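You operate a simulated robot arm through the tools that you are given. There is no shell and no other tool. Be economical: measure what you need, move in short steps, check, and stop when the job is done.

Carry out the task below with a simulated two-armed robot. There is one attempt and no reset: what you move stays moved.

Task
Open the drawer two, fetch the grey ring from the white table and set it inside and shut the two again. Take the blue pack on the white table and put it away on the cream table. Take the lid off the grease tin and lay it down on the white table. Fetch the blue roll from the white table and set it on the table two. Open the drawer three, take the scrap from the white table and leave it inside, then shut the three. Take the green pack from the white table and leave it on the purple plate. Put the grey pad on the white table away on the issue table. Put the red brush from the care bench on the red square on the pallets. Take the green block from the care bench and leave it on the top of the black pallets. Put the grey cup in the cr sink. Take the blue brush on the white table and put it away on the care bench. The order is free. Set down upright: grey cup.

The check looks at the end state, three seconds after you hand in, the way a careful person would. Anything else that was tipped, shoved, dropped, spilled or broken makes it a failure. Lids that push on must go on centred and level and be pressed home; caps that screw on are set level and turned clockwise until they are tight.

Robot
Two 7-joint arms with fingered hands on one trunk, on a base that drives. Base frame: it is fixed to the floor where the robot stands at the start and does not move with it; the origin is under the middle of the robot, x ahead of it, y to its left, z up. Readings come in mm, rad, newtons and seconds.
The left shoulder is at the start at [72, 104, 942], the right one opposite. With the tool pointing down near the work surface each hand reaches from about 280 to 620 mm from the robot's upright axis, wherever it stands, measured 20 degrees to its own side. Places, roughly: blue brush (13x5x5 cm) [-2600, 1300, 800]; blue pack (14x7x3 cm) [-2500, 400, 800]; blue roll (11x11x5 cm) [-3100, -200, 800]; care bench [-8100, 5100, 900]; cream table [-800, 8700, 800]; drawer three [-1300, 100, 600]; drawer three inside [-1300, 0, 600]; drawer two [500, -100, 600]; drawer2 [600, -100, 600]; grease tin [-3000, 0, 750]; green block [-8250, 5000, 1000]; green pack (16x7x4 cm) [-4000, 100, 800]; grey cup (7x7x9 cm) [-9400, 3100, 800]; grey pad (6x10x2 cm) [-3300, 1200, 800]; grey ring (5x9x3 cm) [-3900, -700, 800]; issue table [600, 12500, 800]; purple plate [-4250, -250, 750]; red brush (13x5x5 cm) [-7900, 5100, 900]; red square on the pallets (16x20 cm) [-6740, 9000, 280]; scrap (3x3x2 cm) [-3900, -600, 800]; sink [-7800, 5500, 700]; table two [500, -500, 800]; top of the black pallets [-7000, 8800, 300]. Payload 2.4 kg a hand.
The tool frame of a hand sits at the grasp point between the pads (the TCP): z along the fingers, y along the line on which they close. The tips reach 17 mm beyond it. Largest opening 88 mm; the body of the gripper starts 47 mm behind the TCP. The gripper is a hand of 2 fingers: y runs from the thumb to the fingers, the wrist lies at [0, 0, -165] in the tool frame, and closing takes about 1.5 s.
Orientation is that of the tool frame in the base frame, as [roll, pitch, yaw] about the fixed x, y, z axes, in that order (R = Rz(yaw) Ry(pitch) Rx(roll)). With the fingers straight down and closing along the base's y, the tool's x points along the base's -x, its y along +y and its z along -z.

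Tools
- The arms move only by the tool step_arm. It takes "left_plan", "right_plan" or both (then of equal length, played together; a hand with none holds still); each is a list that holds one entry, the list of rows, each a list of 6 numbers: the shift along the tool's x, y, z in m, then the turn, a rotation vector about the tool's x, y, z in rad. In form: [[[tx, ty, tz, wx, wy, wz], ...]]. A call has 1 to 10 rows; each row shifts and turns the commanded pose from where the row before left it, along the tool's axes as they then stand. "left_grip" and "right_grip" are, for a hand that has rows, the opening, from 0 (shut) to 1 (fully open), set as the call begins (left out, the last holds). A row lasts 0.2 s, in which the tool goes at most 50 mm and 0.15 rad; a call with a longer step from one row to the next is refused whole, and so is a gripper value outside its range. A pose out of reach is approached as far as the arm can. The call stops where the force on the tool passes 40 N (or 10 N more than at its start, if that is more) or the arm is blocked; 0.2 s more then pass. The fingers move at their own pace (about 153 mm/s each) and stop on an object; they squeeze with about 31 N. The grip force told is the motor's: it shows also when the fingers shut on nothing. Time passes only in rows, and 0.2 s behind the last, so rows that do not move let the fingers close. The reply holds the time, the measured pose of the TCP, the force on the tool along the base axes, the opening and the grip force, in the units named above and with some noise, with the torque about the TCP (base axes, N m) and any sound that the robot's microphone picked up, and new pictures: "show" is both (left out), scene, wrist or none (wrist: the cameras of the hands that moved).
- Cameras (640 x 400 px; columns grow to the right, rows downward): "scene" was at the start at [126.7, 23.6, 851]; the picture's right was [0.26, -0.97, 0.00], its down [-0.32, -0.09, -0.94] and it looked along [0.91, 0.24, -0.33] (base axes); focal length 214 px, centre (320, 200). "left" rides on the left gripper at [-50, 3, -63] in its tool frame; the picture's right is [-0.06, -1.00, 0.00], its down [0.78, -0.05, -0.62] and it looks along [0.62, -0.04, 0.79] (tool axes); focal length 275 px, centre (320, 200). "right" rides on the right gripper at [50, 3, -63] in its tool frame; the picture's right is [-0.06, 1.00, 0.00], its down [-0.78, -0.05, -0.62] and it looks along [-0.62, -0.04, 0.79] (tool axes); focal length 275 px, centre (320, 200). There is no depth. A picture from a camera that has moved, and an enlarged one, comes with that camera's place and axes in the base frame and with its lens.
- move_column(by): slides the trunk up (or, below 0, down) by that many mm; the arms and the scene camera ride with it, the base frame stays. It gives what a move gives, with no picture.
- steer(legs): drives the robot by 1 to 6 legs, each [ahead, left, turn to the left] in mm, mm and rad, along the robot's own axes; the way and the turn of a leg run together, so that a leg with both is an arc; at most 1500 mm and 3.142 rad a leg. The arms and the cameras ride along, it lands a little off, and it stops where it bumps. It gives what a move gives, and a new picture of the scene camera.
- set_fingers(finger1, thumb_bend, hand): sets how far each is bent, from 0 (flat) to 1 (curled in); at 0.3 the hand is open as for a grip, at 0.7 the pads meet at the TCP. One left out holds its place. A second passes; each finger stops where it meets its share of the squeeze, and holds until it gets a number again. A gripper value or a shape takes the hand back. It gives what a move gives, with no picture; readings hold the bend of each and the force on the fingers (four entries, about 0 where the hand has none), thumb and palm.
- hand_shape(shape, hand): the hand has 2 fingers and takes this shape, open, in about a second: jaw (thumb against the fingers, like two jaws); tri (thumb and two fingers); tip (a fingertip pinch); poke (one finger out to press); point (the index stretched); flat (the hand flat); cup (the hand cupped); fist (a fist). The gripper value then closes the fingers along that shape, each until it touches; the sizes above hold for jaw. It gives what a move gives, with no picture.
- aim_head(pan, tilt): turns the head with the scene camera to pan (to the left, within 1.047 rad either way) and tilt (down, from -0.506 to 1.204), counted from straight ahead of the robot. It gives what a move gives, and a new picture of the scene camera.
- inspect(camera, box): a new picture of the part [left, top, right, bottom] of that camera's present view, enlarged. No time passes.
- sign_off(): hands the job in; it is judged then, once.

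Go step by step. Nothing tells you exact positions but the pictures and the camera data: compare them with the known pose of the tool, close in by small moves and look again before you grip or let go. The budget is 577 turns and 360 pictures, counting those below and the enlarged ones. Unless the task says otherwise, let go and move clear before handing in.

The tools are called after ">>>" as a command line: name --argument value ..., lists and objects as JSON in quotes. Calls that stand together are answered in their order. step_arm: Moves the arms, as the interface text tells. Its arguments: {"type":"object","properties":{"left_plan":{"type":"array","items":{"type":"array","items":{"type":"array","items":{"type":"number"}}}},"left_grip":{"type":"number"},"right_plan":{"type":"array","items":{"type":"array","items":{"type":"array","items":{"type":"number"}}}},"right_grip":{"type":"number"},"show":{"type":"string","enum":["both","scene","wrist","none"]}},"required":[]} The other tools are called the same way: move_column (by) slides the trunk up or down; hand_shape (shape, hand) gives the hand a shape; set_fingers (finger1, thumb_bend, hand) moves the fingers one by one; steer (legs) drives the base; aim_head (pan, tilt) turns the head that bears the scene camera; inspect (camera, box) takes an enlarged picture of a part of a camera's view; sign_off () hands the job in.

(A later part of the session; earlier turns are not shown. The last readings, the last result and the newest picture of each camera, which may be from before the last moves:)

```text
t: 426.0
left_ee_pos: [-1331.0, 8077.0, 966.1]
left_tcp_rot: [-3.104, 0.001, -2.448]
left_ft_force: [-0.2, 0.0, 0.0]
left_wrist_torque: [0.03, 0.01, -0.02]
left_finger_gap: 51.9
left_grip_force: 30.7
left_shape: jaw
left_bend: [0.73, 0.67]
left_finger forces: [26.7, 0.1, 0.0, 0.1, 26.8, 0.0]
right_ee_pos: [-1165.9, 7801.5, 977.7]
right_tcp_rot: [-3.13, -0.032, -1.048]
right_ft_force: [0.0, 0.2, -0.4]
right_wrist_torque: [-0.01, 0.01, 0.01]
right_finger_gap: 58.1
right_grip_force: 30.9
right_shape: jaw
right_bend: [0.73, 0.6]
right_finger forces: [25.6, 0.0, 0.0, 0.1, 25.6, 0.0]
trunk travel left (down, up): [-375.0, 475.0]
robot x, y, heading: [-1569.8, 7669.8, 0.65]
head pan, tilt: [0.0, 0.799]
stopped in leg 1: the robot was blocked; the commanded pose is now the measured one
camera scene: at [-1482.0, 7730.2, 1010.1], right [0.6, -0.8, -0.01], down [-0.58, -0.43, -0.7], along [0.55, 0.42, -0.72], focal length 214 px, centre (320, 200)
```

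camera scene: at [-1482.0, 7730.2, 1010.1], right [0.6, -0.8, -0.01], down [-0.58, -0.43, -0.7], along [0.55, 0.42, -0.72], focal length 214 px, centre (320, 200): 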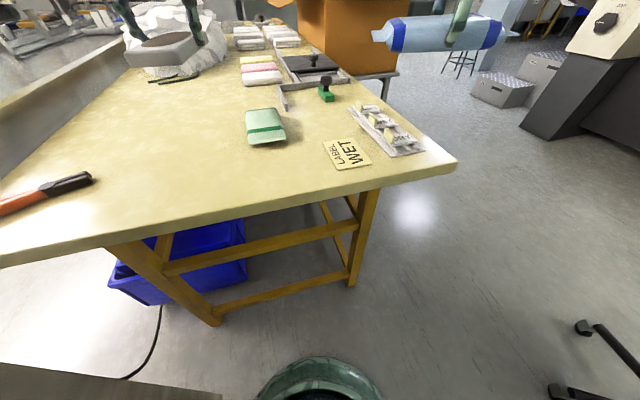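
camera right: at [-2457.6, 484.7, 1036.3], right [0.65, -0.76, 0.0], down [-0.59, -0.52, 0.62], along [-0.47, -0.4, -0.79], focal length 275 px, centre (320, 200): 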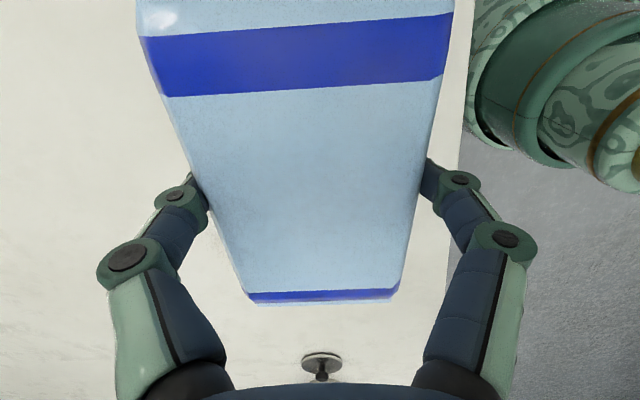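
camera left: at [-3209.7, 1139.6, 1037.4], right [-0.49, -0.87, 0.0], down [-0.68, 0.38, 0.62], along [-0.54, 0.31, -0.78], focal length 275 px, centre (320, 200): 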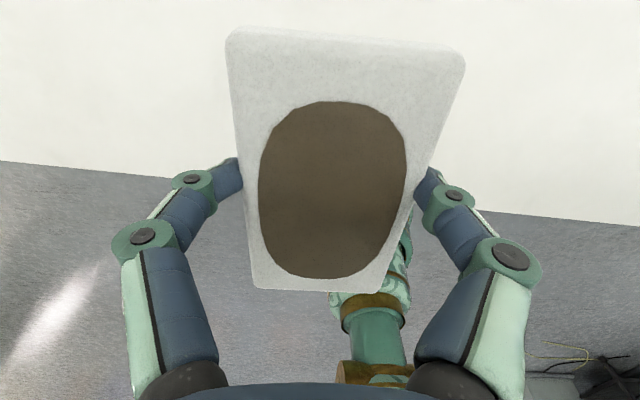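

A cabinet stands just to my left; move right away from it.

>>> steer --legs '[[0, -130, 0], [-60, 0, 0.22]]'

>>> aim_head --pan 0.9 --tilt 0.9

```text
t: 428.1
left_ee_pos: [-1393.8, 7978.9, 964.8]
left_tcp_rot: [-3.103, -0.003, -2.225]
left_ft_force: [0.2, 0.5, 0.3]
left_wrist_torque: [0.02, -0.04, 0.01]
left_finger_gap: 52.0
left_grip_force: 31.4
left_shape: jaw
left_bend: [0.73, 0.67]
left_finger forces: [26.8, 0.0, 0.0, 0.1, 26.8, 0.0]
right_ee_pos: [-1169.7, 7747.1, 975.6]
right_tcp_rot: [-3.129, -0.035, -0.823]
right_ft_force: [0.2, -0.3, -0.8]
right_wrist_torque: [0.02, -0.01, -0.02]
right_finger_gap: 58.2
right_grip_force: 31.1
right_shape: jaw
right_bend: [0.73, 0.6]
right_finger forces: [25.6, 0.0, 0.1, 0.0, 25.6, 0.0]
trunk travel left (down, up): [-375.0, 475.0]
robot x, y, heading: [-1537.4, 7525.5, 0.873]
head pan, tilt: [0.0, 0.799]
camera scene: at [-1463.1, 7607.6, 1009.4], right [0.76, -0.64, -0.01], down [-0.47, -0.55, -0.7], along [0.44, 0.53, -0.72], focal length 214 px, centre (320, 200)
```

scene: 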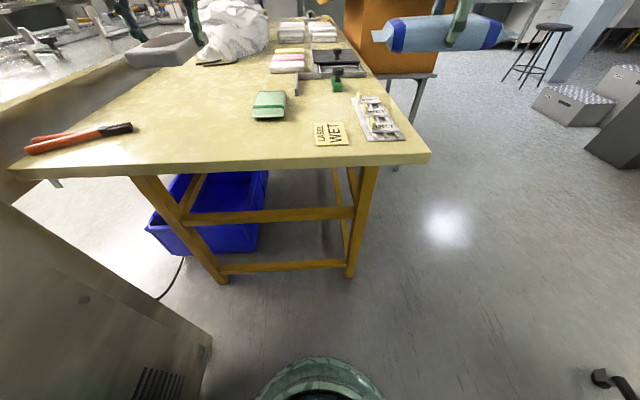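

```text
t: 429.3
left_ee_pos: [-1392.8, 7978.0, 965.6]
left_tcp_rot: [-3.099, -0.004, -2.226]
left_ft_force: [0.6, 0.3, -0.1]
left_wrist_torque: [0.02, 0.0, 0.01]
left_finger_gap: 52.0
left_grip_force: 30.9
left_shape: jaw
left_bend: [0.73, 0.67]
left_finger forces: [26.8, 0.1, 0.0, 0.0, 26.7, 0.0]
right_ee_pos: [-1171.0, 7747.4, 977.7]
right_tcp_rot: [-3.13, -0.035, -0.823]
right_ft_force: [-0.1, -0.3, 0.0]
right_wrist_torque: [0.0, 0.0, -0.02]
right_finger_gap: 58.2
right_grip_force: 31.6
right_shape: jaw
right_bend: [0.73, 0.6]
right_finger forces: [25.6, 0.1, 0.1, 0.0, 25.7, 0.0]
trunk travel left (down, up): [-375.0, 475.0]
robot x, y, heading: [-1538.0, 7522.3, 0.87]
head pan, tilt: [0.901, 0.901]
camera scene: at [-1530.5, 7619.8, 1002.1], right [0.98, 0.2, -0.01], down [0.15, -0.77, -0.62], along [-0.13, 0.61, -0.78], focal length 214 px, centre (320, 200)
```

scene: 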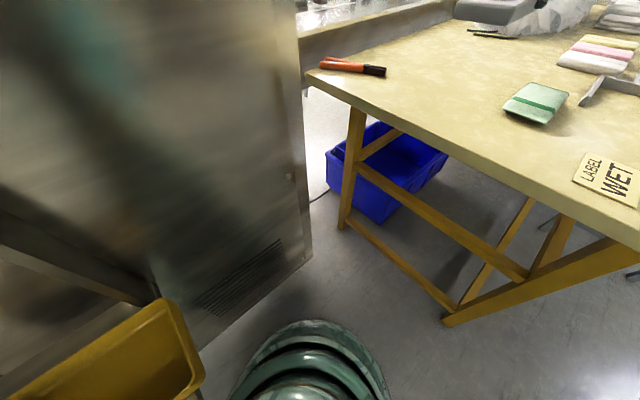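

Cabinet is right beside me on the left, so I'll stay here and reach over with the right arm to the clear spot near [-1343,7970].

>>> aim_head --pan 0.1 --tilt 0.7

>>> step_arm --right_plan '[[[-0.0467, -0.004, 0, 0, 0, 0], [-0.0467, -0.004, 0, 0, 0, 0], [-0.0467, -0.004, 0, 0, 0, 0], [-0.0467, -0.005, 0, 0, 0, 0], [-0.0467, -0.005, 0, 0, 0, 0], [-0.0467, -0.004, 0, 0, 0, 0]]]'

```text
t: 430.4
left_ee_pos: [-1391.9, 7978.6, 965.2]
left_tcp_rot: [-3.101, -0.004, -2.225]
left_ft_force: [0.1, -0.1, -1.2]
left_wrist_torque: [-0.01, -0.01, 0.0]
left_finger_gap: 51.8
left_grip_force: 31.2
left_shape: jaw
left_bend: [0.73, 0.67]
left_finger forces: [26.7, 0.0, 0.0, 0.1, 26.8, 0.0]
right_ee_pos: [-1169.1, 7747.0, 977.8]
right_tcp_rot: [-3.128, -0.035, -0.824]
right_ft_force: [-0.2, 0.3, -0.8]
right_wrist_torque: [0.01, -0.02, -0.03]
right_finger_gap: 58.3
right_grip_force: 31.2
right_shape: jaw
right_bend: [0.73, 0.6]
right_finger forces: [25.6, 0.1, 0.1, 0.1, 25.6, 0.0]
trunk travel left (down, up): [-375.0, 475.0]
robot x, y, heading: [-1539.7, 7523.5, 0.872]
head pan, tilt: [0.099, 0.7]
camera scene: at [-1467.4, 7615.8, 1017.9], right [0.83, -0.56, -0.01], down [-0.37, -0.53, -0.76], along [0.43, 0.63, -0.65], focal length 214 px, centre (320, 200)
```

scene: 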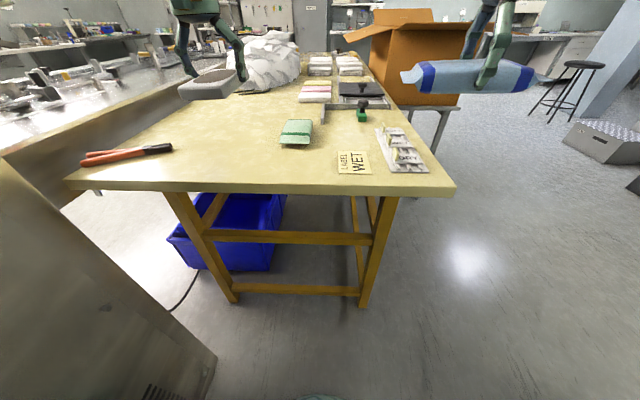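

```text
t: 431.8
left_ee_pos: [-1393.6, 7978.2, 965.2]
left_tcp_rot: [-3.104, -0.003, -2.225]
left_ft_force: [-1.2, 0.8, 1.8]
left_wrist_torque: [-0.03, 0.0, -0.03]
left_finger_gap: 56.4
left_grip_force: 31.3
left_shape: jaw
left_bend: [0.72, 0.74]
left_finger forces: [27.5, 0.0, 0.0, 0.1, 25.2, 0.0]
right_ee_pos: [-1327.4, 7951.9, 971.4]
right_tcp_rot: [-3.128, -0.034, -0.823]
right_ft_force: [1.6, -2.0, -1.8]
right_wrist_torque: [-0.05, -0.12, 0.1]
right_finger_gap: 58.0
right_grip_force: 30.8
right_shape: jaw
right_bend: [0.73, 0.6]
right_finger forces: [25.7, 0.0, 0.1, 0.0, 25.6, 0.0]
right hand out of reach, approached as far as the arm can: row 6
trunk travel left (down, up): [-375.0, 475.0]
robot x, y, heading: [-1540.0, 7522.1, 0.87]
head pan, tilt: [0.099, 0.7]
camera scene: at [-1467.5, 7615.3, 1018.0], right [0.82, -0.57, -0.01], down [-0.37, -0.53, -0.76], along [0.43, 0.63, -0.65], focal length 214 px, centre (320, 200)
camera right: at [-1298.1, 7914.1, 1033.6], right [-0.77, -0.63, -0.02], down [-0.52, 0.62, 0.59], along [-0.37, 0.47, -0.81], focal length 275 px, centre (320, 200)
```

scene: 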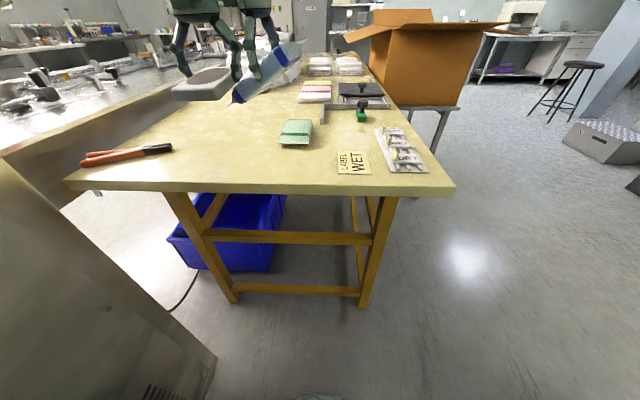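
right: 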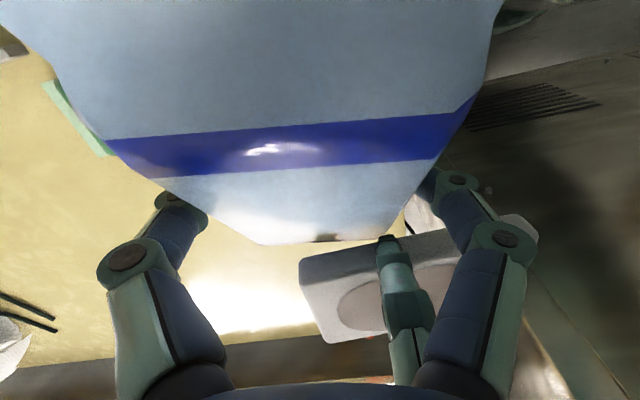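

The right hand's pack bumped the left gripper. Retract the right hand and check the left grip.

>>> step_arm --right_plan '[[[0.04, 0.004, 0, 0, 0, 0], [0.045, 0.004, 0, 0, 0, 0], [0.045, 0.004, 0, 0, 0, 0], [0.045, 0.004, 0, 0, 0, 0]]]' --show "wrist"

>>> inspect --camera "left" --box '[0, 0, 640, 400]'

```text
t: 432.8
left_ee_pos: [-1393.2, 7977.7, 965.1]
left_tcp_rot: [-3.104, -0.001, -2.226]
left_ft_force: [-0.3, 0.3, 0.0]
left_wrist_torque: [0.01, 0.02, 0.02]
left_finger_gap: 56.2
left_grip_force: 31.1
left_shape: jaw
left_bend: [0.72, 0.74]
left_finger forces: [26.2, 0.0, 0.0, 0.0, 26.2, 0.1]
right_ee_pos: [-1220.0, 7812.2, 975.7]
right_tcp_rot: [-3.129, -0.034, -0.824]
right_ft_force: [0.1, 0.0, 0.3]
right_wrist_torque: [0.02, -0.01, 0.02]
right_finger_gap: 57.7
right_grip_force: 31.3
right_shape: jaw
right_bend: [0.73, 0.6]
right_finger forces: [25.6, 0.1, 0.1, 0.0, 25.7, 0.1]
trunk travel left (down, up): [-375.0, 475.0]
robot x, y, heading: [-1537.4, 7525.2, 0.873]
head pan, tilt: [0.099, 0.7]
camera right: at [-1190.8, 7775.3, 1038.9], right [-0.77, -0.63, -0.01], down [-0.52, 0.62, 0.59], along [-0.37, 0.47, -0.81], focal length 275 px, centre (320, 200)
```

right: 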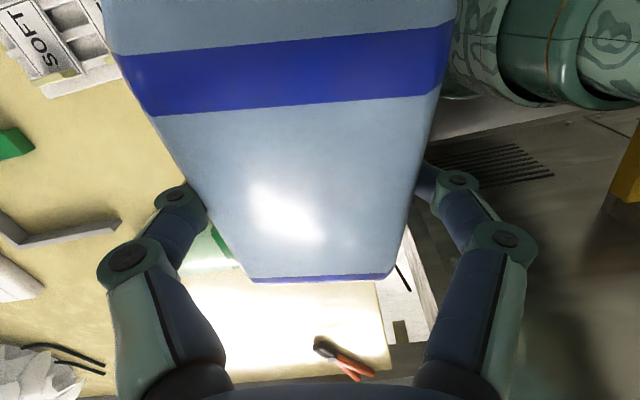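

```text
1.00 times, centred on (320, 200) of left (not enlarged: the box is as wide or as high as the picture)
camera zoom: at [-1366.1, 8020.1, 1029.3], right [0.83, -0.56, 0.04], down [-0.46, -0.64, 0.62], along [-0.32, -0.53, -0.78], focal length 275 px, centre (320, 200)
```

zoom: 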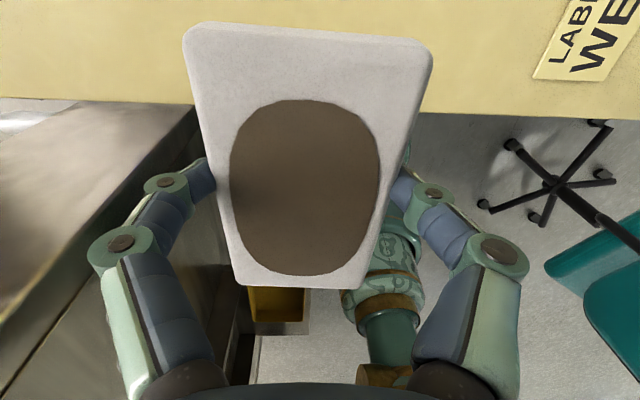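

>>> step_arm --left_plan '[[[0, 0, -0.045, 0, 0, 0], [0, 0, -0.045, 0, 0, 0], [0, 0, -0.045, 0, 0, 0], [0.03, 0.035, 0, 0, 0, 0], [0.03, 0.035, 0, 0, 0, 0], [0.03, 0.035, 0, 0, 0, 0], [0.03, 0.035, 0, 0, 0, 0]]]' --show "scene"

```text
t: 434.6
left_ee_pos: [-1387.6, 7970.8, 1087.5]
left_tcp_rot: [-3.087, -0.023, -2.492]
left_ft_force: [-0.2, 0.1, 0.2]
left_wrist_torque: [-0.02, -0.03, -0.02]
left_finger_gap: 56.2
left_grip_force: 31.0
left_shape: jaw
left_bend: [0.72, 0.74]
left_finger forces: [26.0, 0.0, 0.1, 0.0, 26.1, 0.0]
right_ee_pos: [-1082.5, 7732.4, 974.5]
right_tcp_rot: [-3.132, -0.037, -1.07]
right_ft_force: [-0.1, -0.8, 0.2]
right_wrist_torque: [0.03, -0.01, 0.0]
right_finger_gap: 58.0
right_grip_force: 30.8
right_shape: jaw
right_bend: [0.73, 0.6]
right_finger forces: [25.7, 0.1, 0.0, 0.0, 25.6, 0.1]
trunk travel left (down, up): [-375.0, 475.0]
robot x, y, heading: [-1462.4, 7525.3, 0.631]
head pan, tilt: [0.099, 0.7]
stopped in row 7 (left hand): the arm was blocked; the commanded pose is now the measured one
camera scene: at [-1364.3, 7593.7, 1017.3], right [0.66, -0.75, -0.01], down [-0.49, -0.42, -0.76], along [0.57, 0.51, -0.65], focal length 214 px, centre (320, 200)
```

scene: 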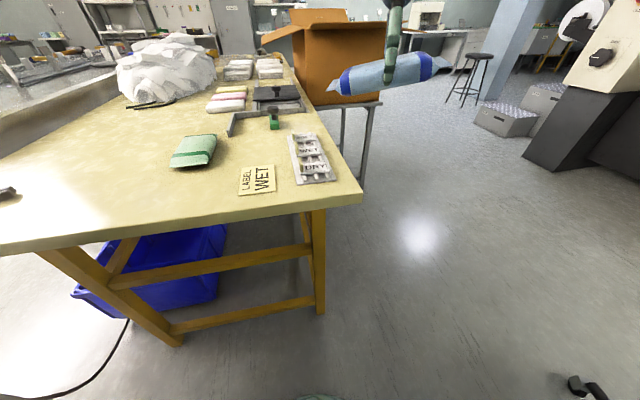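

The left arm touched equipment on the left. I'll move to open floor at the right of the table's end and face the spot from there, keeping clear.

>>> steer --legs '[[128, -194, 0]]'

>>> steer --legs '[[0, 0, 1.3]]'

```text
t: 436.4
left_ee_pos: [-1182.7, 7899.4, 1088.3]
left_tcp_rot: [-3.083, -0.008, -2.486]
left_ft_force: [0.1, -0.5, -0.3]
left_wrist_torque: [0.0, -0.01, -0.02]
left_finger_gap: 56.1
left_grip_force: 31.0
left_shape: jaw
left_bend: [0.72, 0.74]
left_finger forces: [26.1, 0.0, 0.0, 0.0, 26.0, 0.1]
right_ee_pos: [-874.0, 7659.5, 977.7]
right_tcp_rot: [-3.126, -0.047, -1.071]
right_ft_force: [-0.6, -0.6, 0.5]
right_wrist_torque: [0.0, 0.0, 0.0]
right_finger_gap: 57.9
right_grip_force: 31.1
right_shape: jaw
right_bend: [0.73, 0.6]
right_finger forces: [25.7, 0.1, 0.0, 0.0, 25.7, 0.0]
trunk travel left (down, up): [-375.0, 475.0]
robot x, y, heading: [-1244.1, 7450.0, 0.623]
head pan, tilt: [0.099, 0.7]
camera scene: at [-1158.0, 7522.8, 1018.1], right [0.66, -0.75, 0.0], down [-0.48, -0.43, -0.76], along [0.57, 0.51, -0.64], focal length 214 px, centre (320, 200)
```

scene: 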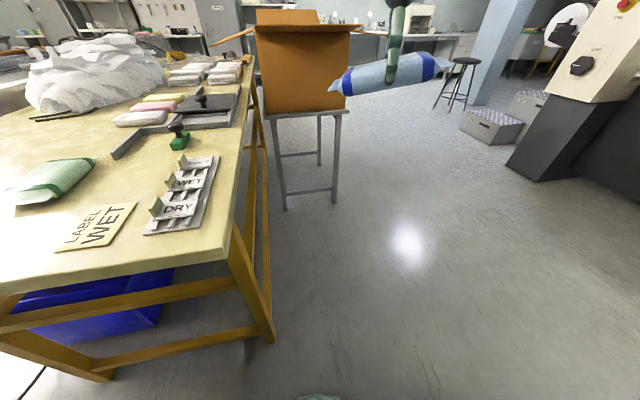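

```text
t: 440.0
left_ee_pos: [-1662.0, 7632.9, 1087.7]
left_tcp_rot: [-3.084, -0.006, -1.191]
left_ft_force: [-0.1, -0.3, 0.3]
left_wrist_torque: [0.01, 0.0, 0.02]
left_finger_gap: 56.1
left_grip_force: 30.6
left_shape: jaw
left_bend: [0.72, 0.74]
left_finger forces: [25.9, 0.0, 0.0, 0.1, 25.9, 0.0]
right_ee_pos: [-1345.9, 7863.1, 976.7]
right_tcp_rot: [-3.126, -0.045, 0.224]
right_ft_force: [0.0, -0.6, -0.2]
right_wrist_torque: [-0.02, -0.05, 0.0]
right_finger_gap: 57.8
right_grip_force: 31.1
right_shape: jaw
right_bend: [0.73, 0.6]
right_finger forces: [25.3, 0.0, 0.0, 0.0, 25.2, 0.1]
trunk travel left (down, up): [-375.0, 475.0]
robot x, y, heading: [-1244.7, 7451.8, 1.914]
head pan, tilt: [0.099, 0.7]
camera scene: at [-1294.1, 7554.2, 1018.2], right [0.9, 0.43, 0.0], down [0.28, -0.58, -0.76], along [-0.33, 0.69, -0.64], focal length 214 px, centre (320, 200)
```

scene: 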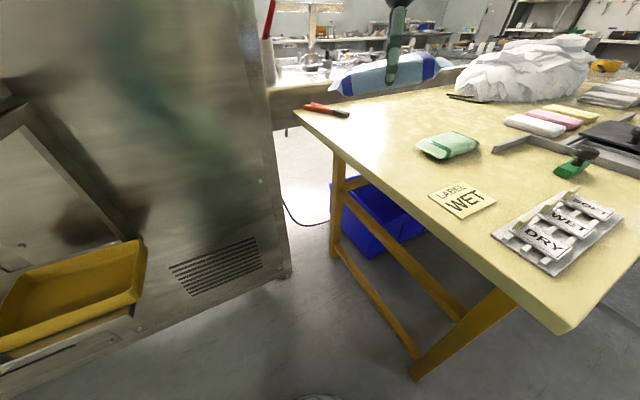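

Now the spot is to my front; rotate the pack parallel to the table edge and move it over [-1349,7981].

>>> step_arm --right_plan '[[[0, 0, 0, 0, 0, 0.149], [0, 0, 0, 0, 0, 0.149], [0, 0, 0, 0, 0, 0.149], [0, 0, 0, 0, 0, 0.149], [0, 0, 0, 0, 0, 0.149], [0, 0, 0, 0, 0, 0.149], [-0.025, -0.03, 0, 0, 0, 0], [-0.025, -0.03, 0, 0, 0, 0], [-0.025, -0.03, 0, 0, 0, 0], [0, 0, 0.045, 0, 0, 0]]]'

```text
t: 442.2
left_ee_pos: [-1659.6, 7633.2, 1087.6]
left_tcp_rot: [-3.083, -0.009, -1.194]
left_ft_force: [0.2, 0.0, -0.3]
left_wrist_torque: [0.0, 0.05, -0.04]
left_finger_gap: 55.9
left_grip_force: 31.0
left_shape: jaw
left_bend: [0.72, 0.74]
left_finger forces: [25.9, 0.0, 0.0, 0.1, 26.0, 0.0]
right_ee_pos: [-1347.3, 7983.5, 935.8]
right_tcp_rot: [-3.095, -0.016, -0.669]
right_ft_force: [-0.1, 0.4, -0.9]
right_wrist_torque: [-0.02, -0.01, 0.02]
right_finger_gap: 57.8
right_grip_force: 31.4
right_shape: jaw
right_bend: [0.73, 0.6]
right_finger forces: [25.4, 0.0, 0.1, 0.0, 25.4, 0.0]
trunk travel left (down, up): [-375.0, 475.0]
robot x, y, heading: [-1249.5, 7446.2, 1.917]
head pan, tilt: [0.099, 0.7]
camera scene: at [-1294.2, 7554.3, 1018.1], right [0.9, 0.43, 0.0], down [0.28, -0.58, -0.76], along [-0.33, 0.69, -0.64], focal length 214 px, centre (320, 200)
camera right: at [-1313.1, 7948.6, 998.0], right [-0.67, -0.74, -0.05], down [-0.61, 0.51, 0.61], along [-0.43, 0.43, -0.79], focal length 275 px, centre (320, 200)
```

scene: 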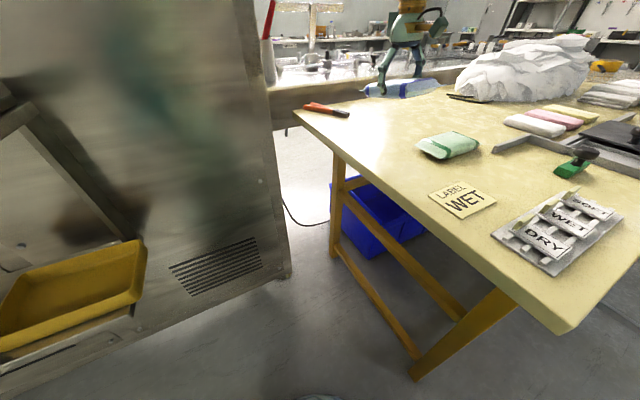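
right: 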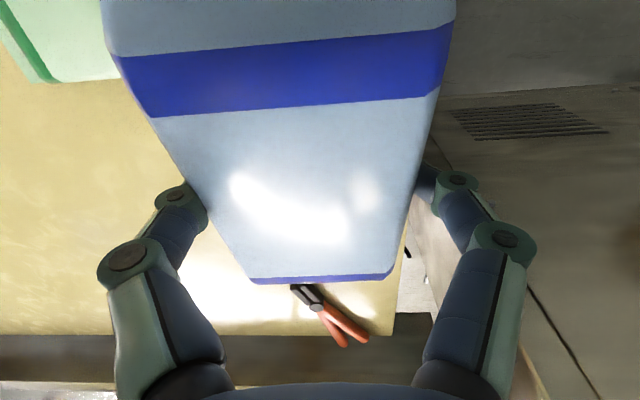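

>>> step_arm --right_plan '[[[0, 0, 0.02, -0.046, 0.016, 0], [0, 0, 0.04, 0, 0, 0], [0, 0, 0.035, 0, 0, 0]]]'

```text
t: 443.0
left_ee_pos: [-1661.0, 7631.4, 1088.3]
left_tcp_rot: [-3.084, -0.009, -1.192]
left_ft_force: [0.1, -0.4, -0.1]
left_wrist_torque: [0.06, 0.02, 0.02]
left_finger_gap: 56.0
left_grip_force: 30.9
left_shape: jaw
left_bend: [0.72, 0.74]
left_finger forces: [25.9, 0.0, 0.0, 0.0, 25.9, 0.1]
right_ee_pos: [-1340.4, 7977.6, 841.6]
right_tcp_rot: [3.141, -0.035, -0.672]
right_ft_force: [-0.1, 0.2, -0.3]
right_wrist_torque: [0.01, -0.01, 0.01]
right_finger_gap: 57.5
right_grip_force: 31.2
right_shape: jaw
right_bend: [0.73, 0.6]
right_finger forces: [25.3, 0.0, 0.0, 0.0, 25.3, 0.1]
right hand out of reach, approached as far as the arm can: row 3
trunk travel left (down, up): [-375.0, 475.0]
robot x, y, heading: [-1248.5, 7447.7, 1.921]
head pan, tilt: [0.099, 0.7]
camera scene: at [-1293.7, 7554.4, 1018.1], right [0.9, 0.43, 0.0], down [0.28, -0.58, -0.76], along [-0.33, 0.69, -0.64], focal length 214 px, centre (320, 200)
camera right: at [-1305.7, 7945.9, 904.1], right [-0.67, -0.74, 0.0], down [-0.6, 0.54, 0.59], along [-0.44, 0.4, -0.81], focal length 275 px, centre (320, 200)
```

scene: 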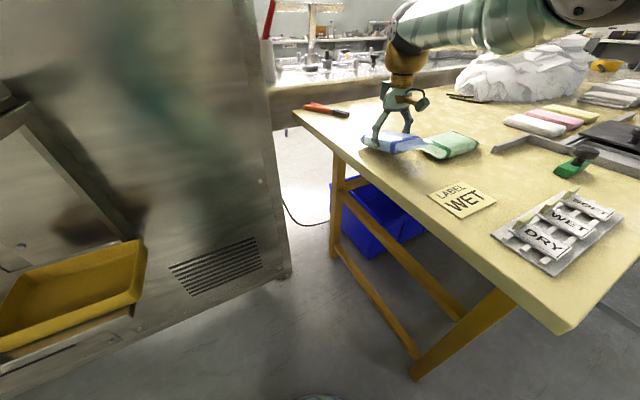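
right: 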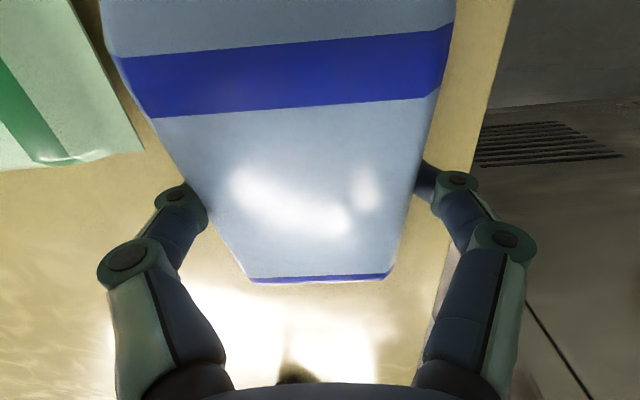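

>>> step_arm --right_plan '[[[-0.012, 0, -0.04, 0, 0.035, 0], [-0.012, 0, -0.04, 0, 0, 0]]]' --show "none"

>>> move_column --by -80

>>> inspect --camera "right" --box '[0, 0, 640, 400]'

```text
t: 443.6
left_ee_pos: [-1660.6, 7631.5, 1087.8]
left_tcp_rot: [-3.085, -0.01, -1.192]
left_ft_force: [0.5, -0.4, -0.2]
left_wrist_torque: [0.01, 0.01, 0.02]
left_finger_gap: 55.9
left_grip_force: 31.2
left_shape: jaw
left_bend: [0.72, 0.74]
left_finger forces: [25.9, 0.0, 0.0, 0.0, 25.9, 0.0]
right_ee_pos: [-1351.8, 7984.4, 922.5]
right_tcp_rot: [-3.141, -0.068, -0.672]
right_ft_force: [0.7, -0.2, -0.3]
right_wrist_torque: [0.01, 0.0, -0.01]
right_finger_gap: 57.7
right_grip_force: 30.5
right_shape: jaw
right_bend: [0.73, 0.6]
right_finger forces: [25.3, 0.1, 0.0, 0.0, 25.3, 0.0]
right hand out of reach, approached as far as the arm can: row 1, 2
trunk travel left (down, up): [-375.0, 475.0]
robot x, y, heading: [-1243.2, 7449.7, 1.915]
head pan, tilt: [0.099, 0.7]
```

```text
t: 444.7
left_ee_pos: [-1661.0, 7631.3, 1009.1]
left_tcp_rot: [-3.084, -0.006, -1.193]
left_ft_force: [0.3, -0.6, 0.3]
left_wrist_torque: [0.01, 0.01, 0.01]
left_finger_gap: 56.2
left_grip_force: 30.6
left_shape: jaw
left_bend: [0.72, 0.74]
left_finger forces: [25.8, 0.0, 0.1, 0.0, 25.9, 0.0]
right_ee_pos: [-1353.4, 7983.4, 841.4]
right_tcp_rot: [-3.14, -0.068, -0.672]
right_ft_force: [-0.6, -0.5, 0.4]
right_wrist_torque: [0.05, 0.01, -0.01]
right_finger_gap: 57.7
right_grip_force: 31.3
right_shape: jaw
right_bend: [0.73, 0.6]
right_finger forces: [25.3, 0.1, 0.0, 0.1, 25.4, 0.0]
trunk travel left (down, up): [-295.0, 555.0]
robot x, y, heading: [-1250.8, 7446.5, 1.918]
head pan, tilt: [0.099, 0.7]
```

```text
1.00 times, centred on (320, 200) of right (not enlarged: the box is as wide or as high as the picture)
camera zoom: at [-1319.6, 7952.8, 905.3], right [-0.67, -0.74, -0.01], down [-0.61, 0.55, 0.56], along [-0.42, 0.38, -0.83], focal length 275 px, centre (320, 200)
```

zoom: 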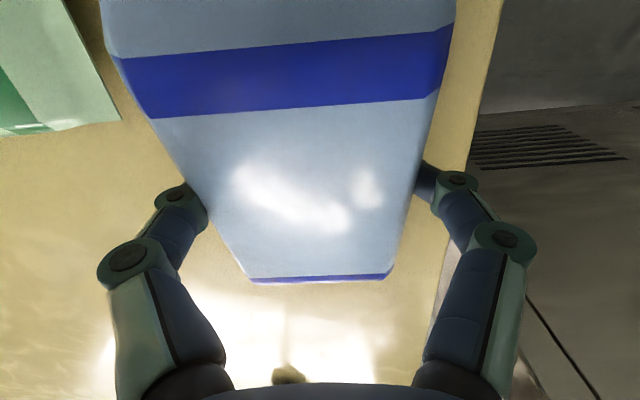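

>>> step_arm --right_plan '[[[-0.008, -0.01, 0, 0, -0.068, 0], [0, 0, 0.008, 0, 0, 0], [0, 0, 0.004, 0, 0, 0], [0, 0, 0.003, 0, 0, 0]]]' --show "both"

```text
t: 445.7
left_ee_pos: [-1660.1, 7632.6, 1007.9]
left_tcp_rot: [-3.085, -0.007, -1.192]
left_ft_force: [-0.5, 0.7, 0.8]
left_wrist_torque: [0.0, -0.02, 0.03]
left_finger_gap: 56.0
left_grip_force: 30.5
left_shape: jaw
left_bend: [0.72, 0.74]
left_finger forces: [25.8, 0.0, 0.0, 0.0, 26.0, 0.0]
right_ee_pos: [-1353.4, 7995.7, 825.5]
right_tcp_rot: [-3.141, 0.001, -0.672]
right_ft_force: [0.7, -0.3, 0.5]
right_wrist_torque: [0.03, 0.03, -0.04]
right_finger_gap: 57.7
right_grip_force: 30.8
right_shape: jaw
right_bend: [0.73, 0.6]
right_finger forces: [25.3, 0.1, 0.0, 0.0, 25.4, 0.0]
trunk travel left (down, up): [-295.0, 555.0]
robot x, y, heading: [-1246.5, 7450.9, 1.919]
head pan, tilt: [0.099, 0.7]
camera scene: at [-1294.9, 7556.7, 937.8], right [0.9, 0.43, 0.0], down [0.28, -0.58, -0.76], along [-0.33, 0.69, -0.64], focal length 214 px, centre (320, 200)
camera right: at [-1316.0, 7962.6, 886.1], right [-0.67, -0.74, 0.0], down [-0.58, 0.53, 0.62], along [-0.46, 0.42, -0.79], focal length 275 px, centre (320, 200)
```

scene: 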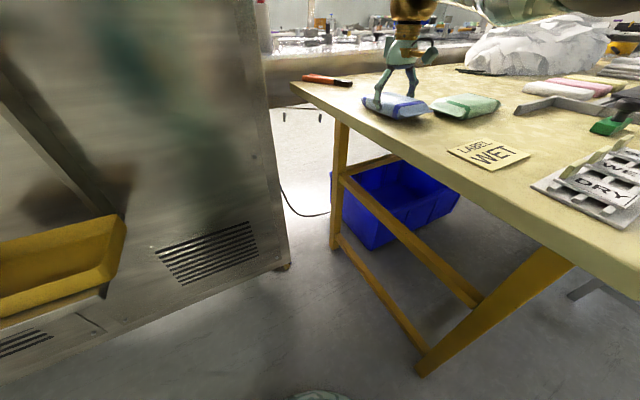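
right: 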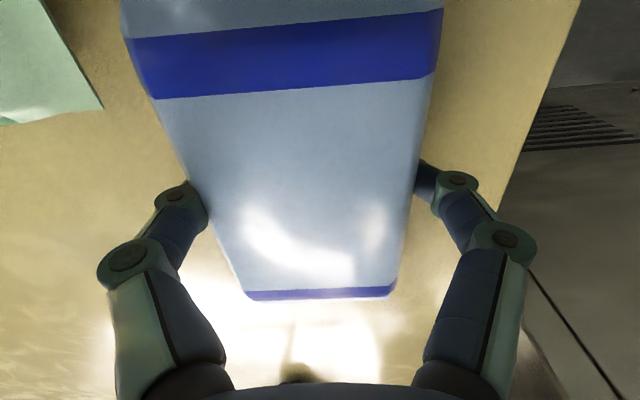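

Good spot. Lower the last bit to contact.

>>> step_arm --right_plan '[[[0, 0, 0.004, 0, 0, 0], [0, 0, 0.003, 0, 0, 0], [0, 0, 0.003, 0, 0, 0], [0, 0, 0.003, 0, 0, 0]]]' --show "none"

```text
t: 446.7
left_ee_pos: [-1660.1, 7629.2, 1008.9]
left_tcp_rot: [-3.082, -0.006, -1.191]
left_ft_force: [0.2, -0.4, 0.0]
left_wrist_torque: [0.01, 0.0, -0.01]
left_finger_gap: 55.8
left_grip_force: 31.5
left_shape: jaw
left_bend: [0.72, 0.74]
left_finger forces: [25.9, 0.0, 0.0, 0.0, 25.8, 0.1]
right_ee_pos: [-1353.7, 7994.8, 815.4]
right_tcp_rot: [-3.139, 0.005, -0.669]
right_ft_force: [-2.2, -4.3, 32.2]
right_wrist_torque: [0.12, -0.05, -0.03]
right_finger_gap: 54.6
right_grip_force: 31.0
right_shape: jaw
right_bend: [0.79, 0.66]
right_finger forces: [27.6, 0.1, 0.0, 0.0, 23.7, 0.0]
trunk travel left (down, up): [-295.0, 555.0]
robot x, y, heading: [-1249.1, 7450.7, 1.916]
head pan, tilt: [0.099, 0.7]
```

>>> step_arm --right_plan '[[[0, 0, -0.003, 0, 0, 0], [0, 0, 0, 0, 0, 0], [0, 0, 0, 0, 0, 0], [0, 0, -0.02, 0, 0, 0], [0, 0, -0.04, 0, 0, 0], [0, 0, -0.045, 0, 0, 0], [0, 0, -0.045, 0, 0, 0]]]' --right_grip 1 --show "both"

```text
t: 448.3
left_ee_pos: [-1660.9, 7631.5, 1007.8]
left_tcp_rot: [-3.085, -0.007, -1.193]
left_ft_force: [0.0, 0.2, 0.0]
left_wrist_torque: [-0.01, 0.02, -0.03]
left_finger_gap: 56.0
left_grip_force: 31.2
left_shape: jaw
left_bend: [0.72, 0.74]
left_finger forces: [25.8, 0.0, 0.0, 0.0, 25.9, 0.1]
right_ee_pos: [-1352.6, 7996.9, 964.9]
right_tcp_rot: [-3.141, 0.001, -0.671]
right_ft_force: [-0.3, 1.3, -0.8]
right_wrist_torque: [-0.01, -0.01, 0.01]
right_finger_gap: 87.8
right_grip_force: 0.0
right_shape: jaw
right_bend: [0.3, 0.3]
right_finger forces: [0.1, 0.0, 0.0, 0.0, 0.1, 0.1]
trunk travel left (down, up): [-295.0, 555.0]
robot x, y, heading: [-1243.1, 7449.3, 1.921]
head pan, tilt: [0.099, 0.7]
camera scene: at [-1295.0, 7556.6, 937.8], right [0.9, 0.43, 0.0], down [0.28, -0.58, -0.76], along [-0.33, 0.69, -0.64], focal length 214 px, centre (320, 200)
camera right: at [-1316.0, 7964.3, 1025.7], right [-0.67, -0.74, 0.0], down [-0.58, 0.53, 0.62], along [-0.46, 0.41, -0.79], focal length 275 px, centre (320, 200)
```

scene: 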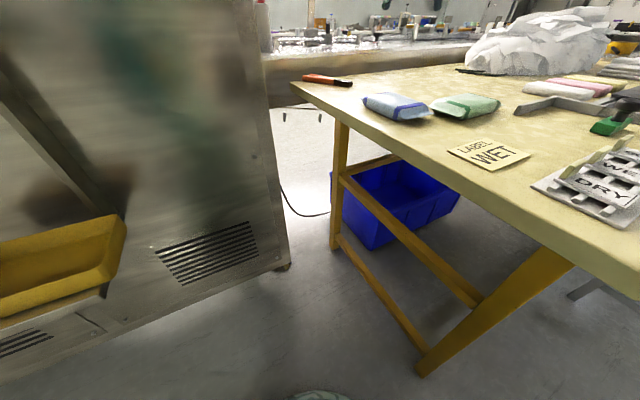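
right: 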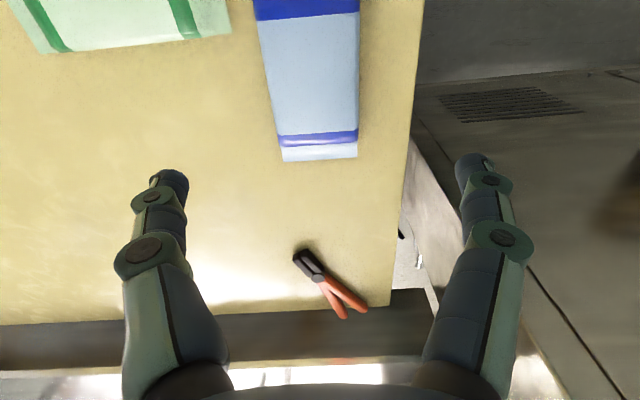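

Blue pack is placed. Now to the issue table: go around the teal chair on its far side.

>>> move_column --by 80

>>> steer --legs '[[0, 0, -0.82], [-784, -111, 0], [-173, -762, 0], [608, -532, 0]]'

>>> aim_head --pan 0.0 --tilt 0.3

```text
t: 449.5
left_ee_pos: [-1662.0, 7631.5, 1087.4]
left_tcp_rot: [-3.083, -0.008, -1.193]
left_ft_force: [0.4, 0.0, -0.1]
left_wrist_torque: [-0.03, 0.02, 0.0]
left_finger_gap: 56.1
left_grip_force: 31.1
left_shape: jaw
left_bend: [0.72, 0.74]
left_finger forces: [25.9, 0.1, 0.0, 0.0, 25.9, 0.1]
right_ee_pos: [-1353.5, 7996.4, 1044.7]
right_tcp_rot: [-3.141, -0.001, -0.671]
right_ft_force: [-0.1, 0.3, 0.4]
right_wrist_torque: [0.0, -0.02, 0.0]
right_finger_gap: 87.8
right_grip_force: 0.0
right_shape: jaw
right_bend: [0.3, 0.3]
right_finger forces: [0.1, 0.0, 0.0, 0.0, 0.1, 0.1]
trunk travel left (down, up): [-375.0, 475.0]
robot x, y, heading: [-1243.9, 7450.7, 1.917]
head pan, tilt: [0.099, 0.7]
```

```text
t: 457.0
left_ee_pos: [-1579.3, 7068.6, 1088.3]
left_tcp_rot: [-3.082, -0.009, -2.011]
left_ft_force: [0.2, 0.2, -0.3]
left_wrist_torque: [0.0, 0.0, 0.03]
left_finger_gap: 55.5
left_grip_force: 31.0
left_shape: jaw
left_bend: [0.72, 0.74]
left_finger forces: [25.9, 0.0, 0.1, 0.0, 26.0, 0.0]
right_ee_pos: [-1105.8, 7097.9, 1047.3]
right_tcp_rot: [-3.138, 0.019, -1.477]
right_ft_force: [0.8, -0.5, 0.1]
right_wrist_torque: [0.03, -0.02, 0.01]
right_finger_gap: 87.9
right_grip_force: 0.0
right_shape: jaw
right_bend: [0.3, 0.3]
right_finger forces: [0.1, 0.1, 0.0, 0.1, 0.0, 0.0]
trunk travel left (down, up): [-375.0, 475.0]
robot x, y, heading: [-1427.0, 6641.4, 1.096]
head pan, tilt: [0.099, 0.7]
stopped in leg 3: the force on the tool passed its limit at 57 N (the readings are from after the stop); the commanded pose is now the measured one
camera scene: at [-1385.3, 6746.3, 1018.1], right [0.93, -0.36, 0.0], down [-0.23, -0.6, -0.76], along [0.28, 0.71, -0.64], focal length 214 px, centre (320, 200)
```

scene: 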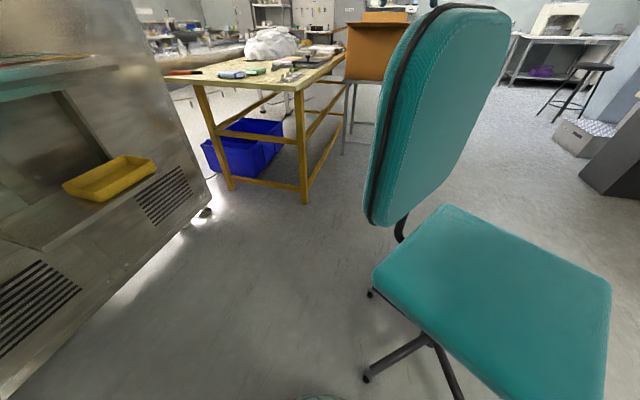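

```text
t: 457.8
left_ee_pos: [-1579.9, 7068.9, 1086.8]
left_tcp_rot: [-3.086, -0.007, -2.011]
left_ft_force: [0.4, -0.8, -0.4]
left_wrist_torque: [-0.01, 0.0, -0.05]
left_finger_gap: 55.5
left_grip_force: 30.8
left_shape: jaw
left_bend: [0.72, 0.74]
left_finger forces: [25.9, 0.0, 0.1, 0.0, 25.8, 0.0]
right_ee_pos: [-1106.2, 7096.8, 1047.9]
right_tcp_rot: [-3.14, 0.021, -1.478]
right_ft_force: [0.0, -0.1, -0.3]
right_wrist_torque: [0.0, 0.02, -0.02]
right_finger_gap: 87.9
right_grip_force: 0.1
right_shape: jaw
right_bend: [0.3, 0.3]
right_finger forces: [0.0, 0.0, 0.0, 0.0, 0.0, 0.1]
trunk travel left (down, up): [-375.0, 475.0]
robot x, y, heading: [-1428.5, 6638.1, 1.102]
head pan, tilt: [0.0, 0.3]
camera scene: at [-1373.2, 6749.8, 1054.2], right [0.89, -0.45, 0.0], down [-0.13, -0.26, -0.95], along [0.43, 0.85, -0.3], focal length 214 px, centre (320, 200)
```

scene: 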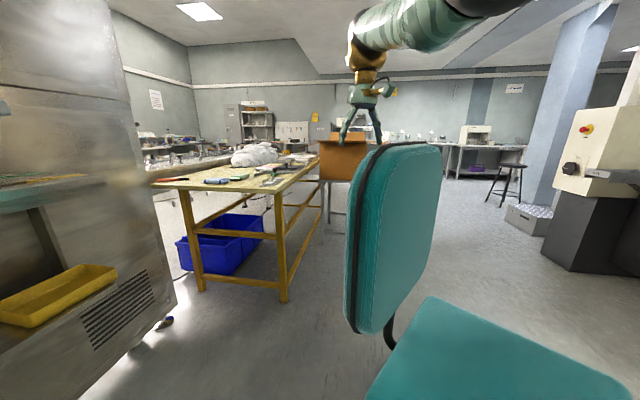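

The right hand grazed the chair's back. I'll move clear and go around with the arms pointing away from it.

>>> steer --legs '[[0, 80, 0], [-600, 0, 0], [0, 0, -1.1], [1500, 0, 0]]'

```text
t: 471.6
left_ee_pos: [7.9, 6489.3, 1087.9]
left_tcp_rot: [-3.083, -0.007, -3.086]
left_ft_force: [-0.7, 0.0, -0.7]
left_wrist_torque: [-0.02, 0.01, -0.01]
left_finger_gap: 55.7
left_grip_force: 31.2
left_shape: jaw
left_bend: [0.73, 0.74]
left_finger forces: [25.8, 0.0, 0.0, 0.1, 25.8, 0.0]
right_ee_pos: [257.1, 6084.2, 1047.4]
right_tcp_rot: [-3.141, 0.021, -2.554]
right_ft_force: [0.0, -0.3, 0.2]
right_wrist_torque: [-0.01, 0.01, -0.04]
right_finger_gap: 87.8
right_grip_force: 0.1
right_shape: jaw
right_bend: [0.3, 0.3]
right_finger forces: [0.1, 0.0, 0.0, 0.0, 0.0, 0.0]
trunk travel left (down, up): [-375.0, 475.0]
robot x, y, heading: [-297.7, 6154.4, 0.022]
head pan, tilt: [0.0, 0.3]
camera scene: at [-176.0, 6154.3, 1054.3], right [0.02, -1.0, 0.0], down [-0.3, -0.01, -0.96], along [0.95, 0.02, -0.3], focal length 214 px, centre (320, 200)
```

scene: 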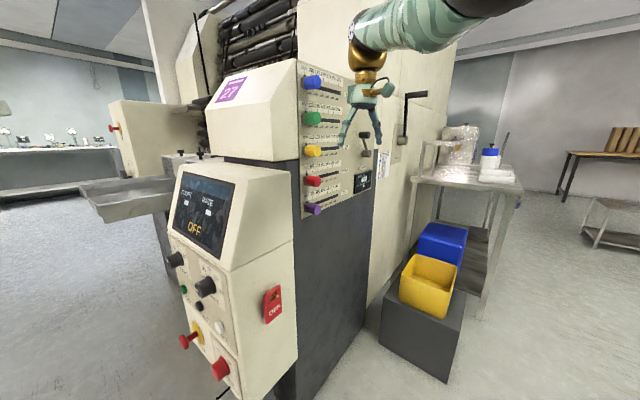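

>>> steer --legs '[[-150, 0, 0], [0, 0, 1.55], [0, -330, 0], [900, 0, 0], [800, 0, 0]]'

```text
t: 486.8
left_ee_pos: [-439.7, 8144.2, 1087.7]
left_tcp_rot: [-3.084, -0.007, -1.529]
left_ft_force: [0.3, -0.1, -0.3]
left_wrist_torque: [-0.02, 0.0, -0.01]
left_finger_gap: 55.0
left_grip_force: 30.7
left_shape: jaw
left_bend: [0.73, 0.74]
left_finger forces: [25.8, 0.0, 0.0, 0.0, 25.9, 0.1]
right_ee_pos: [-32.6, 8386.6, 1047.2]
right_tcp_rot: [-3.141, 0.021, -0.994]
right_ft_force: [-0.6, 0.4, -0.1]
right_wrist_torque: [0.02, -0.03, 0.0]
right_finger_gap: 88.1
right_grip_force: 0.1
right_shape: jaw
right_bend: [0.3, 0.3]
right_finger forces: [0.0, 0.0, 0.0, 0.0, 0.0, 0.1]
trunk travel left (down, up): [-375.0, 475.0]
robot x, y, heading: [-107.0, 7832.5, 1.578]
head pan, tilt: [0.0, 0.3]
camera scene: at [-110.6, 7957.0, 1054.3], right [1.0, 0.01, 0.0], down [0.0, -0.3, -0.96], along [-0.01, 0.96, -0.3], focal length 214 px, centre (320, 200)
```

scene: 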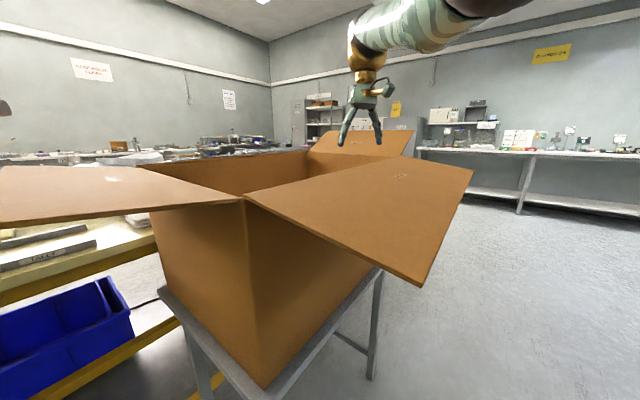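

Too close to the cardboard box. Back up, bring the left hand inward, and pass on the right.

>>> steer --legs '[[-380, 0, 0]]'

>>> step_arm --left_plan '[[[-0.015, -0.04, 0, 0, 0, 0], [-0.015, -0.04, 0, 0, 0, 0], [-0.015, -0.04, 0, 0, 0, 0], [-0.015, -0.04, 0, 0, 0, 0]]]' --show "none"

>>> aim_head --pan -0.7 --tilt 0.3

```text
t: 489.2
left_ee_pos: [-437.0, 7758.6, 1088.2]
left_tcp_rot: [-3.085, -0.007, -1.529]
left_ft_force: [-0.6, 0.2, -1.3]
left_wrist_torque: [0.02, 0.0, -0.04]
left_finger_gap: 55.0
left_grip_force: 31.1
left_shape: jaw
left_bend: [0.73, 0.74]
left_finger forces: [25.8, 0.1, 0.0, 0.0, 25.8, 0.0]
right_ee_pos: [-29.6, 8003.8, 1046.7]
right_tcp_rot: [-3.14, 0.022, -0.994]
right_ft_force: [0.1, 0.4, 0.6]
right_wrist_torque: [-0.03, 0.02, -0.02]
right_finger_gap: 87.9
right_grip_force: 0.1
right_shape: jaw
right_bend: [0.3, 0.3]
right_finger forces: [0.0, 0.1, 0.0, 0.0, 0.0, 0.1]
trunk travel left (down, up): [-375.0, 475.0]
robot x, y, heading: [-104.0, 7448.9, 1.58]
head pan, tilt: [0.0, 0.3]
camera scene: at [-107.0, 7573.5, 1054.3], right [1.0, 0.01, 0.0], down [0.0, -0.3, -0.96], along [-0.01, 0.96, -0.3], focal length 214 px, centre (320, 200)
```

scene: 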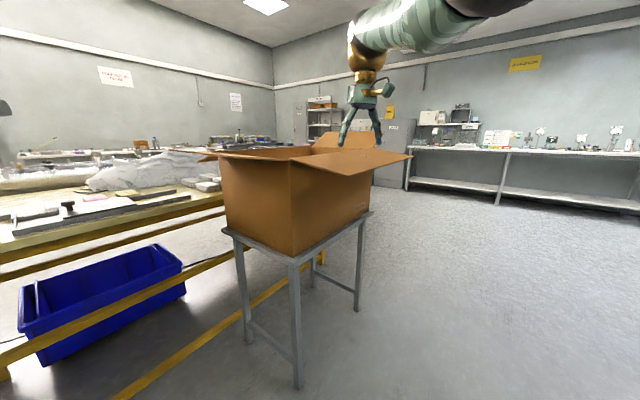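

```text
t: 490.2
left_ee_pos: [-278.8, 7827.9, 1097.0]
left_tcp_rot: [-3.084, -0.008, -1.527]
left_ft_force: [0.0, 0.9, -0.7]
left_wrist_torque: [0.0, 0.0, 0.01]
left_finger_gap: 55.3
left_grip_force: 31.0
left_shape: jaw
left_bend: [0.73, 0.74]
left_finger forces: [25.9, 0.0, 0.0, 0.1, 25.8, 0.1]
right_ee_pos: [-29.8, 8004.5, 1047.7]
right_tcp_rot: [-3.141, 0.021, -0.994]
right_ft_force: [-0.5, 0.0, -0.4]
right_wrist_torque: [-0.01, -0.01, 0.03]
right_finger_gap: 87.9
right_grip_force: 0.0
right_shape: jaw
right_bend: [0.3, 0.3]
right_finger forces: [0.0, 0.0, 0.0, 0.0, 0.1, 0.0]
trunk travel left (down, up): [-375.0, 475.0]
robot x, y, heading: [-101.5, 7454.6, 1.577]
head pan, tilt: [0.0, 0.3]
```

```text
t: 491.2
left_ee_pos: [-280.7, 7828.3, 1097.6]
left_tcp_rot: [-3.085, -0.008, -1.528]
left_ft_force: [-0.2, 0.1, -0.3]
left_wrist_torque: [0.01, 0.02, -0.03]
left_finger_gap: 55.1
left_grip_force: 31.1
left_shape: jaw
left_bend: [0.73, 0.74]
left_finger forces: [26.0, 0.0, 0.0, 0.1, 25.9, 0.0]
right_ee_pos: [-29.3, 8003.4, 1048.0]
right_tcp_rot: [-3.139, 0.022, -0.995]
right_ft_force: [0.0, 1.0, 0.3]
right_wrist_torque: [0.03, -0.01, 0.04]
right_finger_gap: 87.9
right_grip_force: 0.0
right_shape: jaw
right_bend: [0.3, 0.3]
right_finger forces: [0.0, 0.0, 0.0, 0.0, 0.0, 0.0]
trunk travel left (down, up): [-375.0, 475.0]
robot x, y, heading: [-105.0, 7449.3, 1.582]
head pan, tilt: [-0.7, 0.3]
camera scene: at [-46.7, 7552.5, 1054.3], right [0.77, -0.64, 0.0], down [-0.19, -0.23, -0.96], along [0.61, 0.74, -0.3], focal length 214 px, centre (320, 200)
```

scene: 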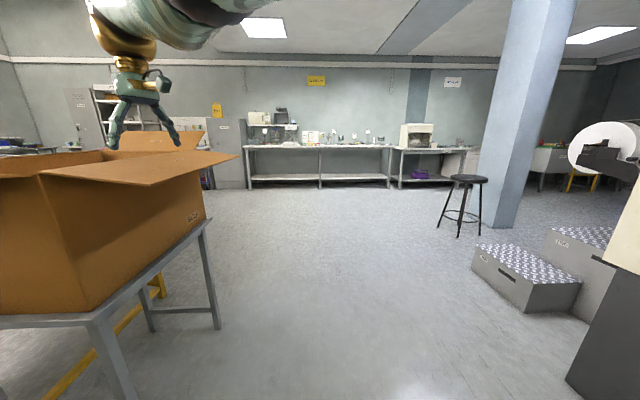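

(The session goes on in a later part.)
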